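You operate a simulated robot arm through the tools that you are given. There is no shell and no other tool. Be economical: measure what you need, move in short steps, check, and stop when the job is done.

The job below is to be done with a simulated robot arm. You get a single attempt, and the scene is never put back.

JOB
Push the flap of the teal give carton shut.

It is judged by the outcome, as a careful person would: the job done as asked, and still so three seconds after it is handed in. It fails if anything else is knocked over, pushed out of place, dropped, spilled or broken.

ROBOT AND FRAMES
A 7-joint arm with a two-finger parallel gripper, fixed in place. Base frame: the origin is at the foot of the arm, x ahead of it, y to its left, z up. Units: m, rad, N and s.
Its first joint turns from -1.152 to 1.152 rad. Payload 2.5 kg.
Tool frame: the origin (TCP) lies between the finger pads and is the grasp point; the fingertips stand 0.023 m ahead of it; z points along the fingers, y is the line along which they close. The gripper opens to 0.094 m. The fingers are 0.038 m wide and 0.01 m thick; the gripper's body (0.054 by 0.096 m) begins 0.039 m behind the TCP.
Orientation is told as [roll, pitch, yaw] about the base's x, y, z axes, in that order, counted from this pose: with the fingers straight down and closing along the base's y, the tool's x points along the base's -x, its y along +y and its z along -z.

CONTROLS
- The arm moves only by the tool drive_tool. Its argument "series" is a list of rows, each a list of 6 numbers: the shift along the tool's x, y, z in m, then the turn, a rotation vector about the tool's x, y, z in rad. In form: [[x, y, z, rx, ry, rz], ...]. A call has 1 to 10 rows; each row shifts and turns the commanded pose from where the row before left it, along the tool's axes as they then stand. "fingers" is the gripper command, from -1 (fully open) to 1 (shut), values between in proportion, set as the call begins (left out, the last holds). Rows are played at 5 a second. More than 0.05 m and 0.15 rad between two rows, or a gripper value outside its range, and nothing of the call is played. Where a pose cannot be reached the arm comes as near as it can. A force on the tool above 40 N (or 10 N above the force at the start of the call, whichever is more), or a blocked arm, ends the call early, and 0.2 s more pass. The fingers move at their own pace (about 0.108 m/s each) and stop on an object; they squeeze with about 36 N. The grip force told is the motor's: it shows also when the fingers shut on nothing. Time passes only in rows, and 0.2 s behind the last, so rows that do not move let the fingers close. It gives the time, the measured TCP pose, the force on the tool (base axes), the opening and the grip force at its end, in the units of the frame above (readings bear some noise).
- Cameras (640 x 400 px; columns grow to the right, rows downward): "scene" is fixed at [0.1258, -0.407, 0.5654]; the picture's right is [0.79, -0.62, 0.00], its down [-0.23, -0.29, -0.93] and it looks along [0.57, 0.73, -0.37] (base axes); focal length 316 px, centre (320, 200). "wrist" rides on the gripper at [0.086, 0.016, -0.074] in the tool frame; the picture's right is [-0.18, 0.98, 0.00], its down [-0.58, -0.11, -0.81] and it looks along [-0.79, -0.15, 0.59] (tool axes); focal length 243 px, centre (320, 200). There is no depth. A picture from a camera that has moved, and an enlarged one, comes with that camera's place and axes in the base frame and with its lens.
- capture(camera): a new picture of that camera. The clock stands still meanwhile.
- zoom(camera, box): a new picture of the part [left, top, right, bottom] of that camera's present view, enlarged. The clock stands still meanwhile.
- job_done(): hands the job in; it is judged then, once.

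Go step by step. Nothing tells you positions but the pictures and the camera data: compare them with the known pose of the tool, close in by small moves and look again before you grip or let go. The budget is 90 turns and 42 pictures, counting those below and the enlarged ones. Unless the task says otherwise, let go and move clear before handing in, and close with one line.

The tools are called after "Call:" as name(argument=value, ...) on one line, values as JSON. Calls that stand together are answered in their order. drive_tool: Moves the arm, as the interface text tells. Its arguments: {"type":"object","properties":{"series":{"type":"array"},"fingers":{"type":"number"}},"required":["series"]} The other tools are called the same way: capture (camera) takes a picture; zoom (camera, box) takes an enlarged picture of a part of a camera's view; job_done () hands the job in.

At the start:

```text
t: 0.0
ee_pos: [0.392, 0.0905, 0.4777]
ee_rot: [0.0, 0.0, 0.0]
ft_force: [0.1, -0.7, -1.0]
finger_gap: 0.0938
grip_force: 0.0
```

scene: 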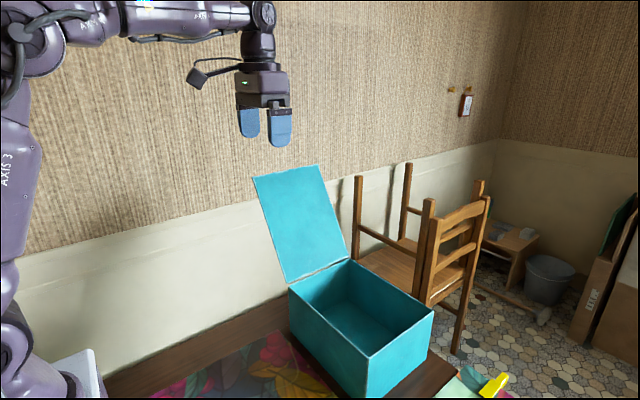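
wrist: 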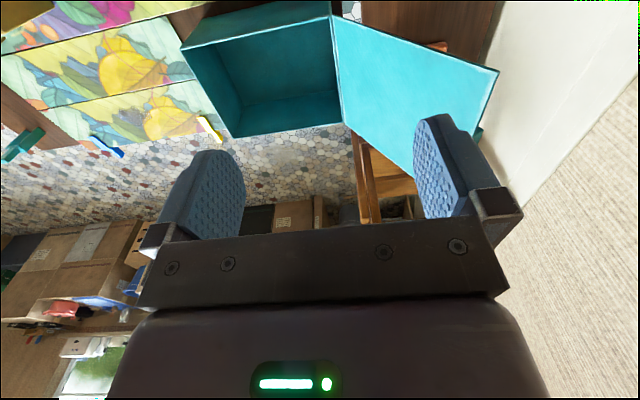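

The teal carton stands open with its flap hinged on the +y side, leaning back towards the wall. My first estimates from the two views disagree a little, so I'll close the fingers, move a short way up and back, and look again.

Call:
drive_tool(series=[[0, 0, -0.02, 0, 0, 0], [0.04, 0, -0.02, 0, 0, 0], [0.04, 0, 0, 0, 0, 0], [0, 0, 0, 0, 0, 0]], fingers=1)

Call:
capture(camera="wrist")

Call:
zoom(camera="scene", box=[200, 150, 480, 400])

```text
t: 1.0
ee_pos: [0.3144, 0.0913, 0.5184]
ee_rot: [0.001, 0.001, -0.001]
ft_force: [-0.3, 0.2, -0.8]
finger_gap: 0.0003
grip_force: 35.9
```

```text
39 pictures are left
camera wrist: at [0.2269, 0.1083, 0.5933], right [0.18, 0.98, 0.0], down [0.58, -0.11, 0.81], along [0.79, -0.15, -0.59], focal length 243 px, centre (320, 200)
```

wrist: 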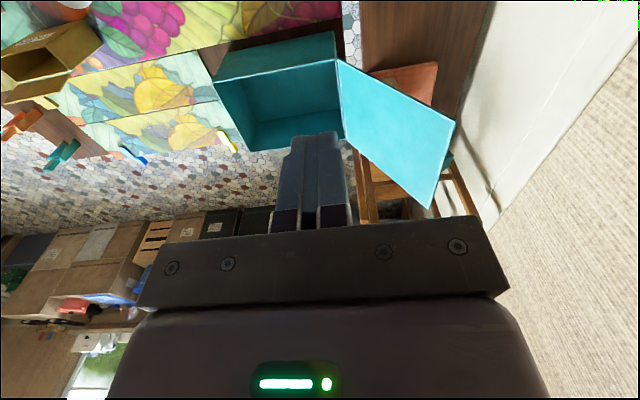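

```text
1.60 times, centred on (340, 275) of scene
camera zoom: at [0.1258, -0.407, 0.5654], right [0.79, -0.62, 0.0], down [-0.23, -0.29, -0.93], along [0.57, 0.73, -0.37], focal length 505 px, centre (288, 80)
```

zoom: 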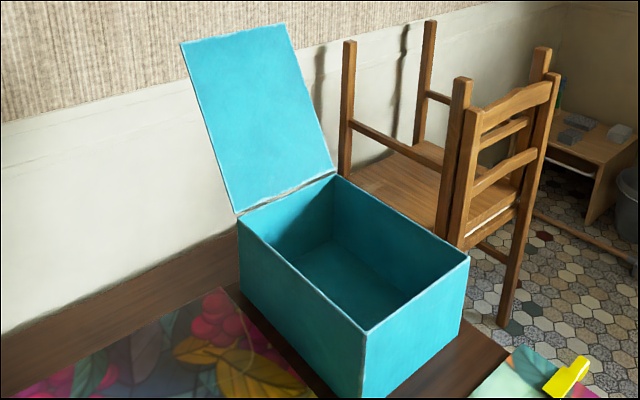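

Using both views, the flap hinge runs along x ≈ 0.43–0.63 at y ≈ 0.104, z ≈ 0.12. Its free edge is at y ≈ 0.24, z ≈ 0.34. I'll go over and behind it, staying high.

Call:
drive_tool(series=[[0, 0.05, 0, 0, 0, 0], [0, 0.05, 0, 0, 0, 0], [-0.02, 0.05, 0, 0, 0, 0], [-0.04, 0.04, 0, 0, 0, 0], [-0.05, 0.01, 0, 0, 0, 0], [-0.05, 0, 0, 0, 0, 0], [-0.015, 0, 0, 0, 0, 0], [0, 0, 0, 0, 0, 0]])

Call:
capture(camera="scene")

Call:
capture(camera="wrist")

```text
refused: row 3 steps farther than a row can; nothing moved
```

```text
37 pictures are left
```

scene: 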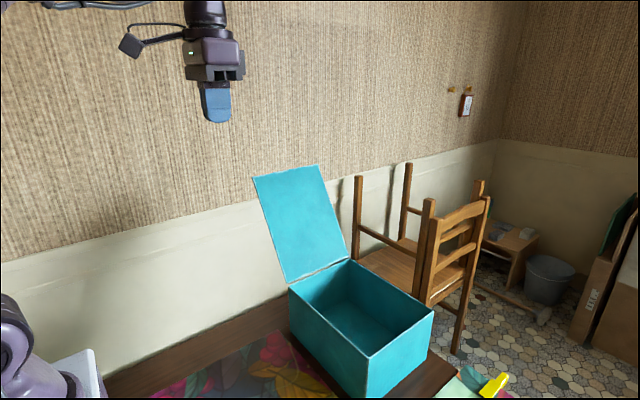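

```text
36 pictures are left
camera wrist: at [0.2269, 0.1083, 0.5933], right [0.18, 0.98, 0.0], down [0.58, -0.11, 0.81], along [0.79, -0.15, -0.59], focal length 243 px, centre (320, 200)
```

wrist: 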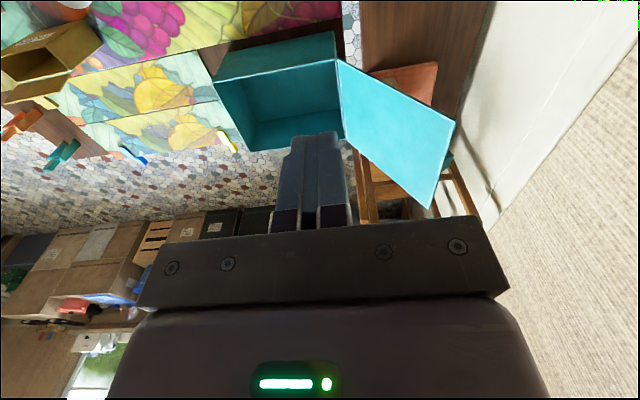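

One row was too long and nothing moved. I'll resend the move in shorter steps.

Call:
drive_tool(series=[[0, 0.045, 0, 0, 0, 0], [0, 0.045, 0, 0, 0, 0], [0, 0.045, 0, 0, 0, 0], [-0.02, 0.04, 0, 0, 0, 0], [-0.04, 0.025, 0, 0, 0, 0], [-0.045, 0, 0, 0, 0, 0], [-0.045, 0, 0, 0, 0, 0], [-0.025, 0, 0, 0, 0, 0], [0, 0, 0, 0, 0, 0]])

Call:
capture(camera="scene")

Call:
capture(camera="wrist")

```text
t: 3.0
ee_pos: [0.3856, 0.278, 0.508]
ee_rot: [0.002, -0.001, 0.001]
ft_force: [-0.6, 0.3, 0.6]
finger_gap: 0.0
grip_force: 36.1
out of reach, approached as far as the arm can: row 5, 6, 7, 8
```

```text
35 pictures are left
```

scene: 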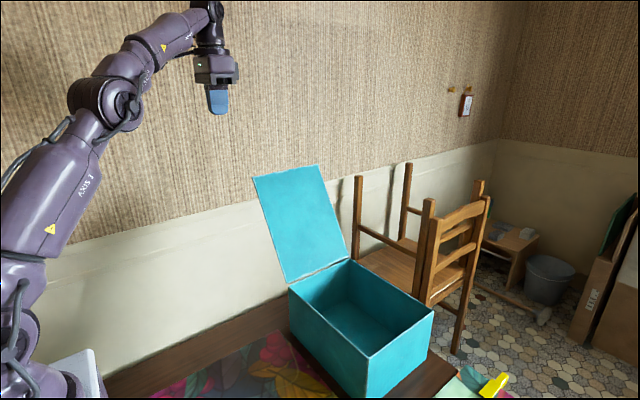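

```text
34 pictures are left
camera wrist: at [0.2995, 0.2933, 0.583], right [0.18, 0.98, 0.0], down [0.58, -0.11, 0.81], along [0.79, -0.15, -0.59], focal length 243 px, centre (320, 200)
```

wrist: 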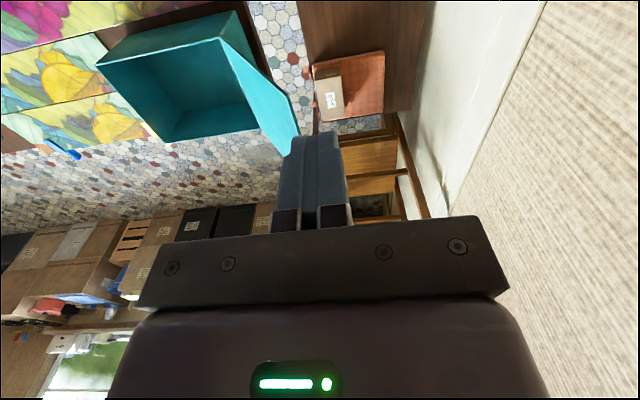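

The arm can't reach that far out while high, so I'll come down here, beside and behind the flap. I can go forward once lower. An orange item sits on a lower bench behind, well below the path.

Call:
drive_tool(series=[[0, 0, 0.04, 0, 0, 0], [0, 0, 0.04, 0, 0, 0], [0, 0, 0, 0, 0, 0]])

```text
t: 3.8
ee_pos: [0.3853, 0.2774, 0.4272]
ee_rot: [0.0, -0.001, 0.002]
ft_force: [0.2, 0.0, 0.2]
finger_gap: 0.0
grip_force: 36.2
```

The move continued from where the arm actually stopped. I'll go further down and then forward, behind the flap.

Call:
drive_tool(series=[[0, 0.015, 0.04, 0, 0, 0], [0, 0, 0.04, 0, 0, 0], [-0.04, 0, 0, 0, 0, 0], [-0.04, 0, 0, 0, 0, 0], [-0.02, 0, 0, 0, 0, 0], [0, 0, 0, 0, 0, 0]])

Call:
capture(camera="scene")

Call:
capture(camera="wrist")

```text
t: 5.2
ee_pos: [0.4875, 0.292, 0.3473]
ee_rot: [-0.001, 0.002, 0.0]
ft_force: [0.1, 0.4, 0.4]
finger_gap: 0.0
grip_force: 35.9
```

```text
33 pictures are left
```

scene: 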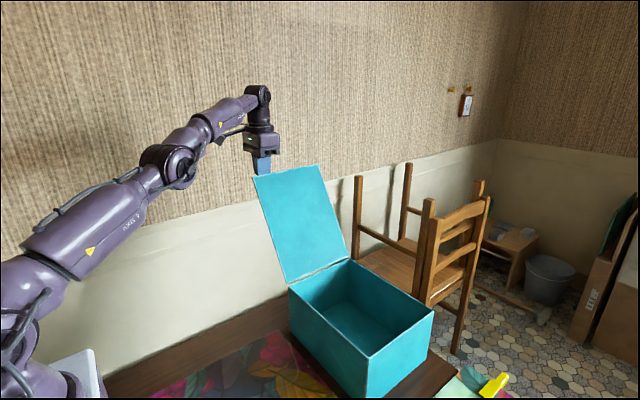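

```text
32 pictures are left
camera wrist: at [0.4005, 0.3074, 0.4225], right [0.18, 0.98, 0.0], down [0.58, -0.11, 0.81], along [0.79, -0.15, -0.59], focal length 243 px, centre (320, 200)
```

wrist: 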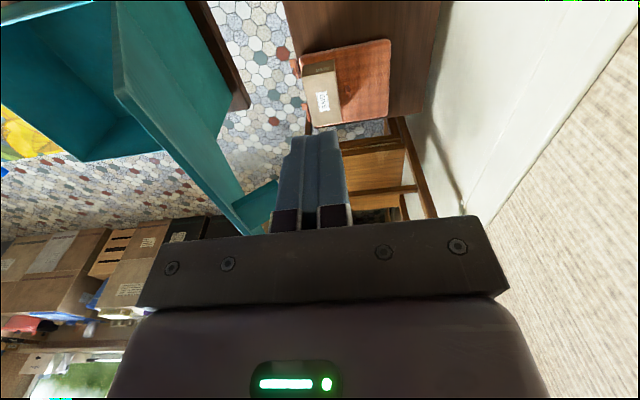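

The tool is now behind the flap and clear of it. I can see a small teal bit near the flap's far end, so I'll check that first.

Call:
zoom(camera="wrist", box=[120, 60, 360, 240])

```text
2.22 times, centred on (240, 150) of wrist
camera zoom: at [0.4005, 0.3074, 0.4225], right [0.18, 0.98, 0.0], down [0.58, -0.11, 0.81], along [0.79, -0.15, -0.59], focal length 539 px, centre (498, 311)
```

zoom: 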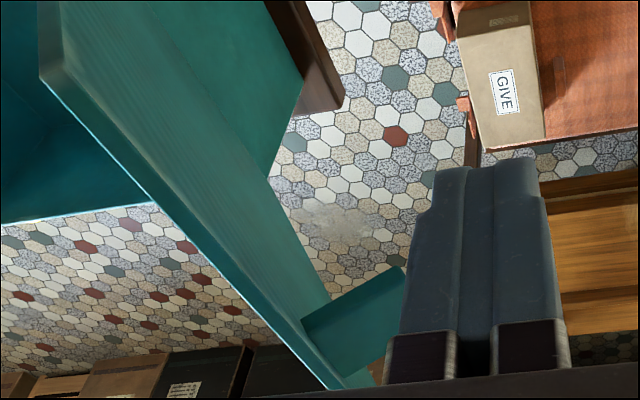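

The teal bit is a small tab standing out from the flap's outer face near the middle (x ≈ 0.50–0.56). I'll push beside it at x ≈ 0.462, close to the free edge, and move slowly.

Call:
drive_tool(series=[[0.025, 0, 0.008, 0, 0, 0], [0, -0.02, 0, 0, 0, 0], [0, -0.02, 0, 0, 0, 0], [0, -0.015, 0, 0, 0, 0], [0, -0.015, 0, 0, 0, 0], [0, 0, 0, 0, 0, 0]])

Call:
capture(camera="scene")

Call:
capture(camera="wrist")

```text
t: 6.6
ee_pos: [0.4613, 0.219, 0.342]
ee_rot: [-0.001, -0.001, -0.001]
ft_force: [-0.1, -0.3, 0.1]
finger_gap: 0.0001
grip_force: 36.3
```

```text
30 pictures are left
```

scene: 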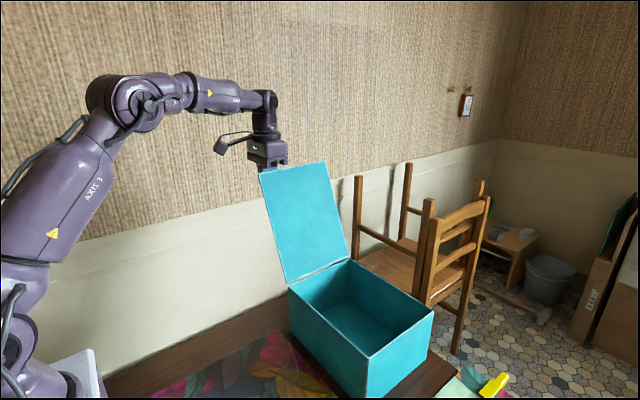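

```text
29 pictures are left
camera wrist: at [0.3769, 0.2362, 0.4162], right [0.18, 0.98, 0.0], down [0.58, -0.11, 0.81], along [0.79, -0.15, -0.59], focal length 243 px, centre (320, 200)
```

wrist: 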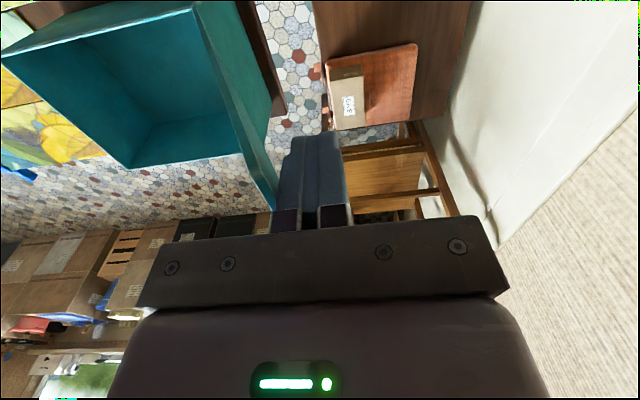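

The flap is already swinging with almost no force. I'll continue in -y and rise slightly as it passes upright.

Call:
drive_tool(series=[[0, -0.02, -0.004, 0, 0, 0], [0, -0.02, -0.004, 0, 0, 0], [0, -0.02, -0.004, 0, 0, 0], [0, -0.02, -0.003, 0, 0, 0], [0, -0.02, 0, 0, 0, 0], [0, -0.02, 0, 0, 0, 0], [0, 0, 0, 0, 0, 0]])

Call:
capture(camera="scene")

```text
t: 8.2
ee_pos: [0.4623, 0.0991, 0.3543]
ee_rot: [-0.001, 0.001, 0.0]
ft_force: [-0.1, 0.2, -0.4]
finger_gap: 0.0002
grip_force: 35.9
```

```text
28 pictures are left
```

scene: 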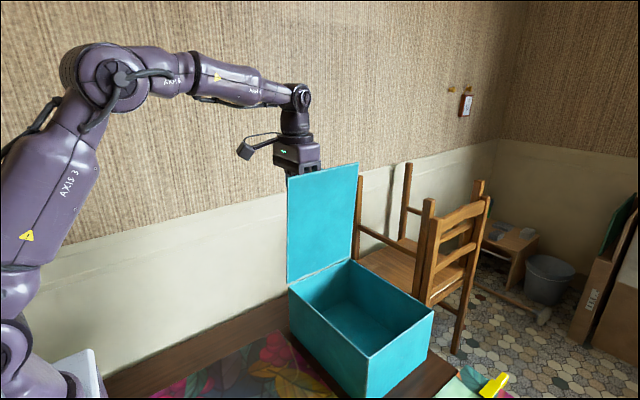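

The flap is about upright. I'll follow its arc forward and down.

Call:
drive_tool(series=[[0, -0.02, 0.003, 0, 0, 0], [0, -0.02, 0.005, 0, 0, 0], [0, -0.025, 0.009, 0, 0, 0], [0, -0.025, 0.012, 0, 0, 0], [0, -0.022, 0.015, 0, 0, 0], [0, -0.021, 0.019, 0, 0, 0], [0, 0, 0, 0, 0, 0]])

Call:
capture(camera="scene")

Call:
capture(camera="wrist")

```text
t: 9.8
ee_pos: [0.4625, -0.0326, 0.2929]
ee_rot: [-0.001, -0.001, 0.003]
ft_force: [-0.4, 0.2, -0.4]
finger_gap: 0.0
grip_force: 36.3
```

```text
27 pictures are left
```

scene: 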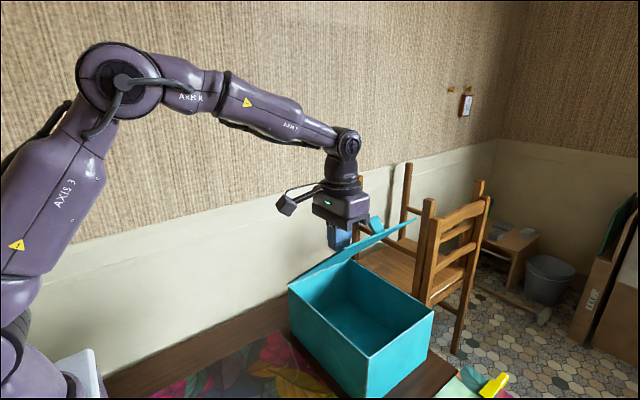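

```text
26 pictures are left
camera wrist: at [0.3772, -0.0159, 0.3676], right [0.18, 0.98, 0.0], down [0.58, -0.11, 0.81], along [0.79, -0.15, -0.59], focal length 243 px, centre (320, 200)
```

wrist: 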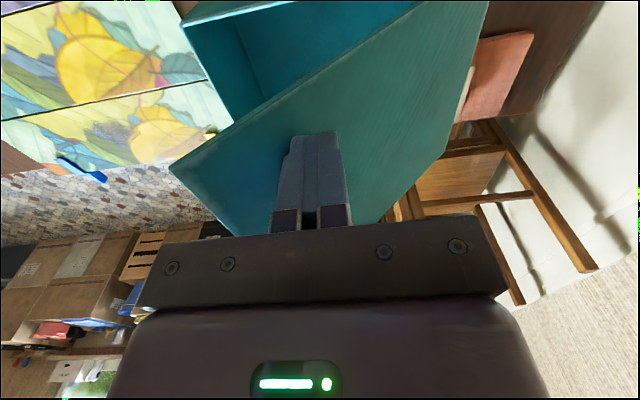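

The flap is about halfway over and holding against the finger. I'll continue down the arc.

Call:
drive_tool(series=[[0, -0.018, 0.021, 0, 0, 0], [0, -0.016, 0.022, 0, 0, 0], [0, -0.012, 0.025, 0, 0, 0], [0, -0.009, 0.025, 0, 0, 0], [0, 0, 0, 0, 0, 0]])

Call:
capture(camera="scene")

```text
t: 11.0
ee_pos: [0.4628, -0.0865, 0.2]
ee_rot: [0.001, -0.002, 0.001]
ft_force: [0.1, -0.4, -0.3]
finger_gap: 0.0
grip_force: 36.0
```

```text
25 pictures are left
```

scene: 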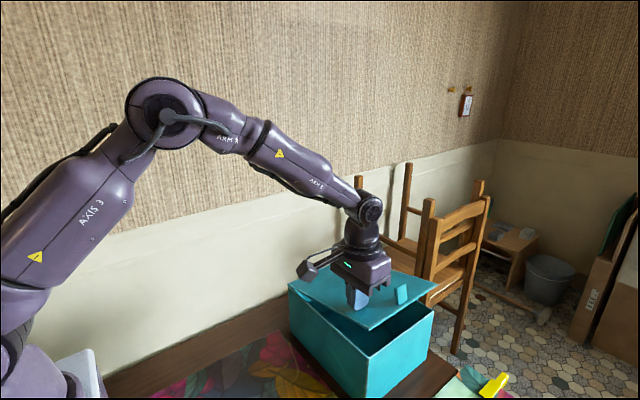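

About 20° remains. I'll press down gently while watching the force.

Call:
drive_tool(series=[[0, -0.003, 0.015, 0, 0, 0], [0, -0.002, 0.012, 0, 0, 0], [0, 0, 0.01, 0, 0, 0], [0, 0, 0.006, 0, 0, 0], [0, 0, 0, 0, 0, 0]])

Call:
zoom(camera="scene", box=[240, 200, 480, 400])

```text
t: 12.2
ee_pos: [0.4639, -0.0929, 0.1559]
ee_rot: [0.0, -0.001, 0.0]
ft_force: [-1.0, 0.4, 0.1]
finger_gap: 0.0
grip_force: 35.7
```

```text
2.00 times, centred on (360, 300) of scene
camera zoom: at [0.1258, -0.407, 0.5654], right [0.79, -0.62, 0.0], down [-0.23, -0.29, -0.93], along [0.57, 0.73, -0.37], focal length 631 px, centre (240, 0)
```

zoom: 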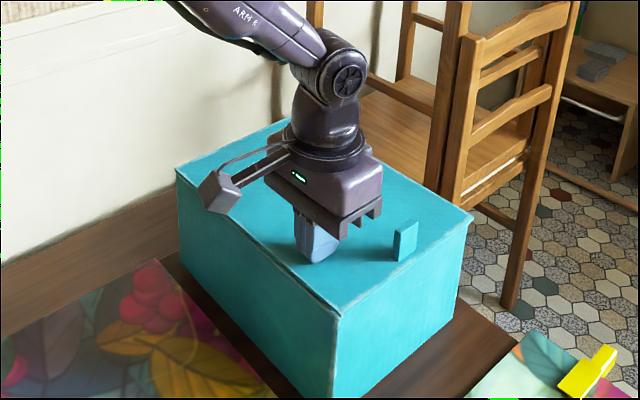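

It's almost shut. I'll press in small steps until I feel the rim.

Call:
drive_tool(series=[[0, 0, 0.003, 0, 0, 0], [0, 0, 0.003, 0, 0, 0], [0, 0, 0, 0, 0, 0]])

```text
t: 13.0
ee_pos: [0.463, -0.0927, 0.1516]
ee_rot: [0.0, 0.001, 0.0]
ft_force: [-13.6, 1.9, 25.4]
finger_gap: 0.0001
grip_force: 35.9
```

The flap is now firm against the rim at about 25 N. I'll lift off straight up and check that it stays shut.

Call:
drive_tool(series=[[0, 0, -0.01, 0, 0, 0], [0, 0, -0.04, 0, 0, 0], [0, 0, -0.05, 0, 0, 0], [0, 0, -0.05, 0, 0, 0], [0.03, 0.03, 0, 0, 0, 0], [0, 0, 0, 0, 0, 0], [0, 0, 0, 0, 0, 0], [0, 0, 0, 0, 0, 0]])

Call:
zoom(camera="scene", box=[240, 200, 480, 400])

Call:
capture(camera="wrist")

```text
t: 14.8
ee_pos: [0.4315, -0.0644, 0.2985]
ee_rot: [-0.002, 0.0, 0.0]
ft_force: [0.1, 0.1, -0.7]
finger_gap: 0.0
grip_force: 35.6
```

```text
2.00 times, centred on (360, 300) of scene
camera zoom: at [0.1258, -0.407, 0.5654], right [0.79, -0.62, 0.0], down [-0.23, -0.29, -0.93], along [0.57, 0.73, -0.37], focal length 631 px, centre (240, 0)
```

zoom: 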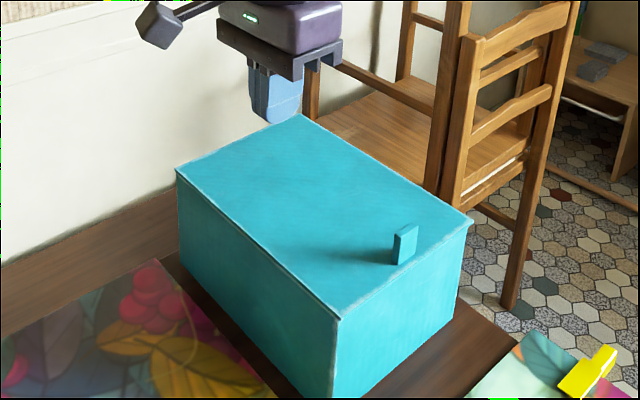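

```text
22 pictures are left
camera wrist: at [0.3462, -0.0475, 0.3751], right [0.18, 0.98, 0.0], down [0.58, -0.11, 0.81], along [0.79, -0.15, -0.59], focal length 243 px, centre (320, 200)
```

wrist: 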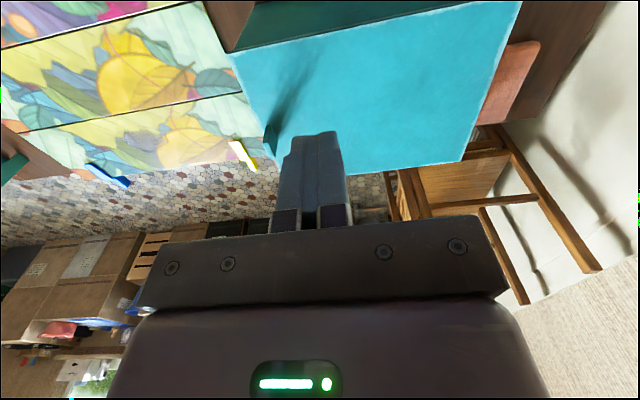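

The flap lies flat on the carton with the arm clear, and it hasn't sprung back. Nothing else appears to have moved, so I'll hand in the job.

Call:
job_done()

```text
The job is handed in.
```

The teal carton's flap is shut and stayed shut after the arm moved clear; I saw nothing else disturbed.
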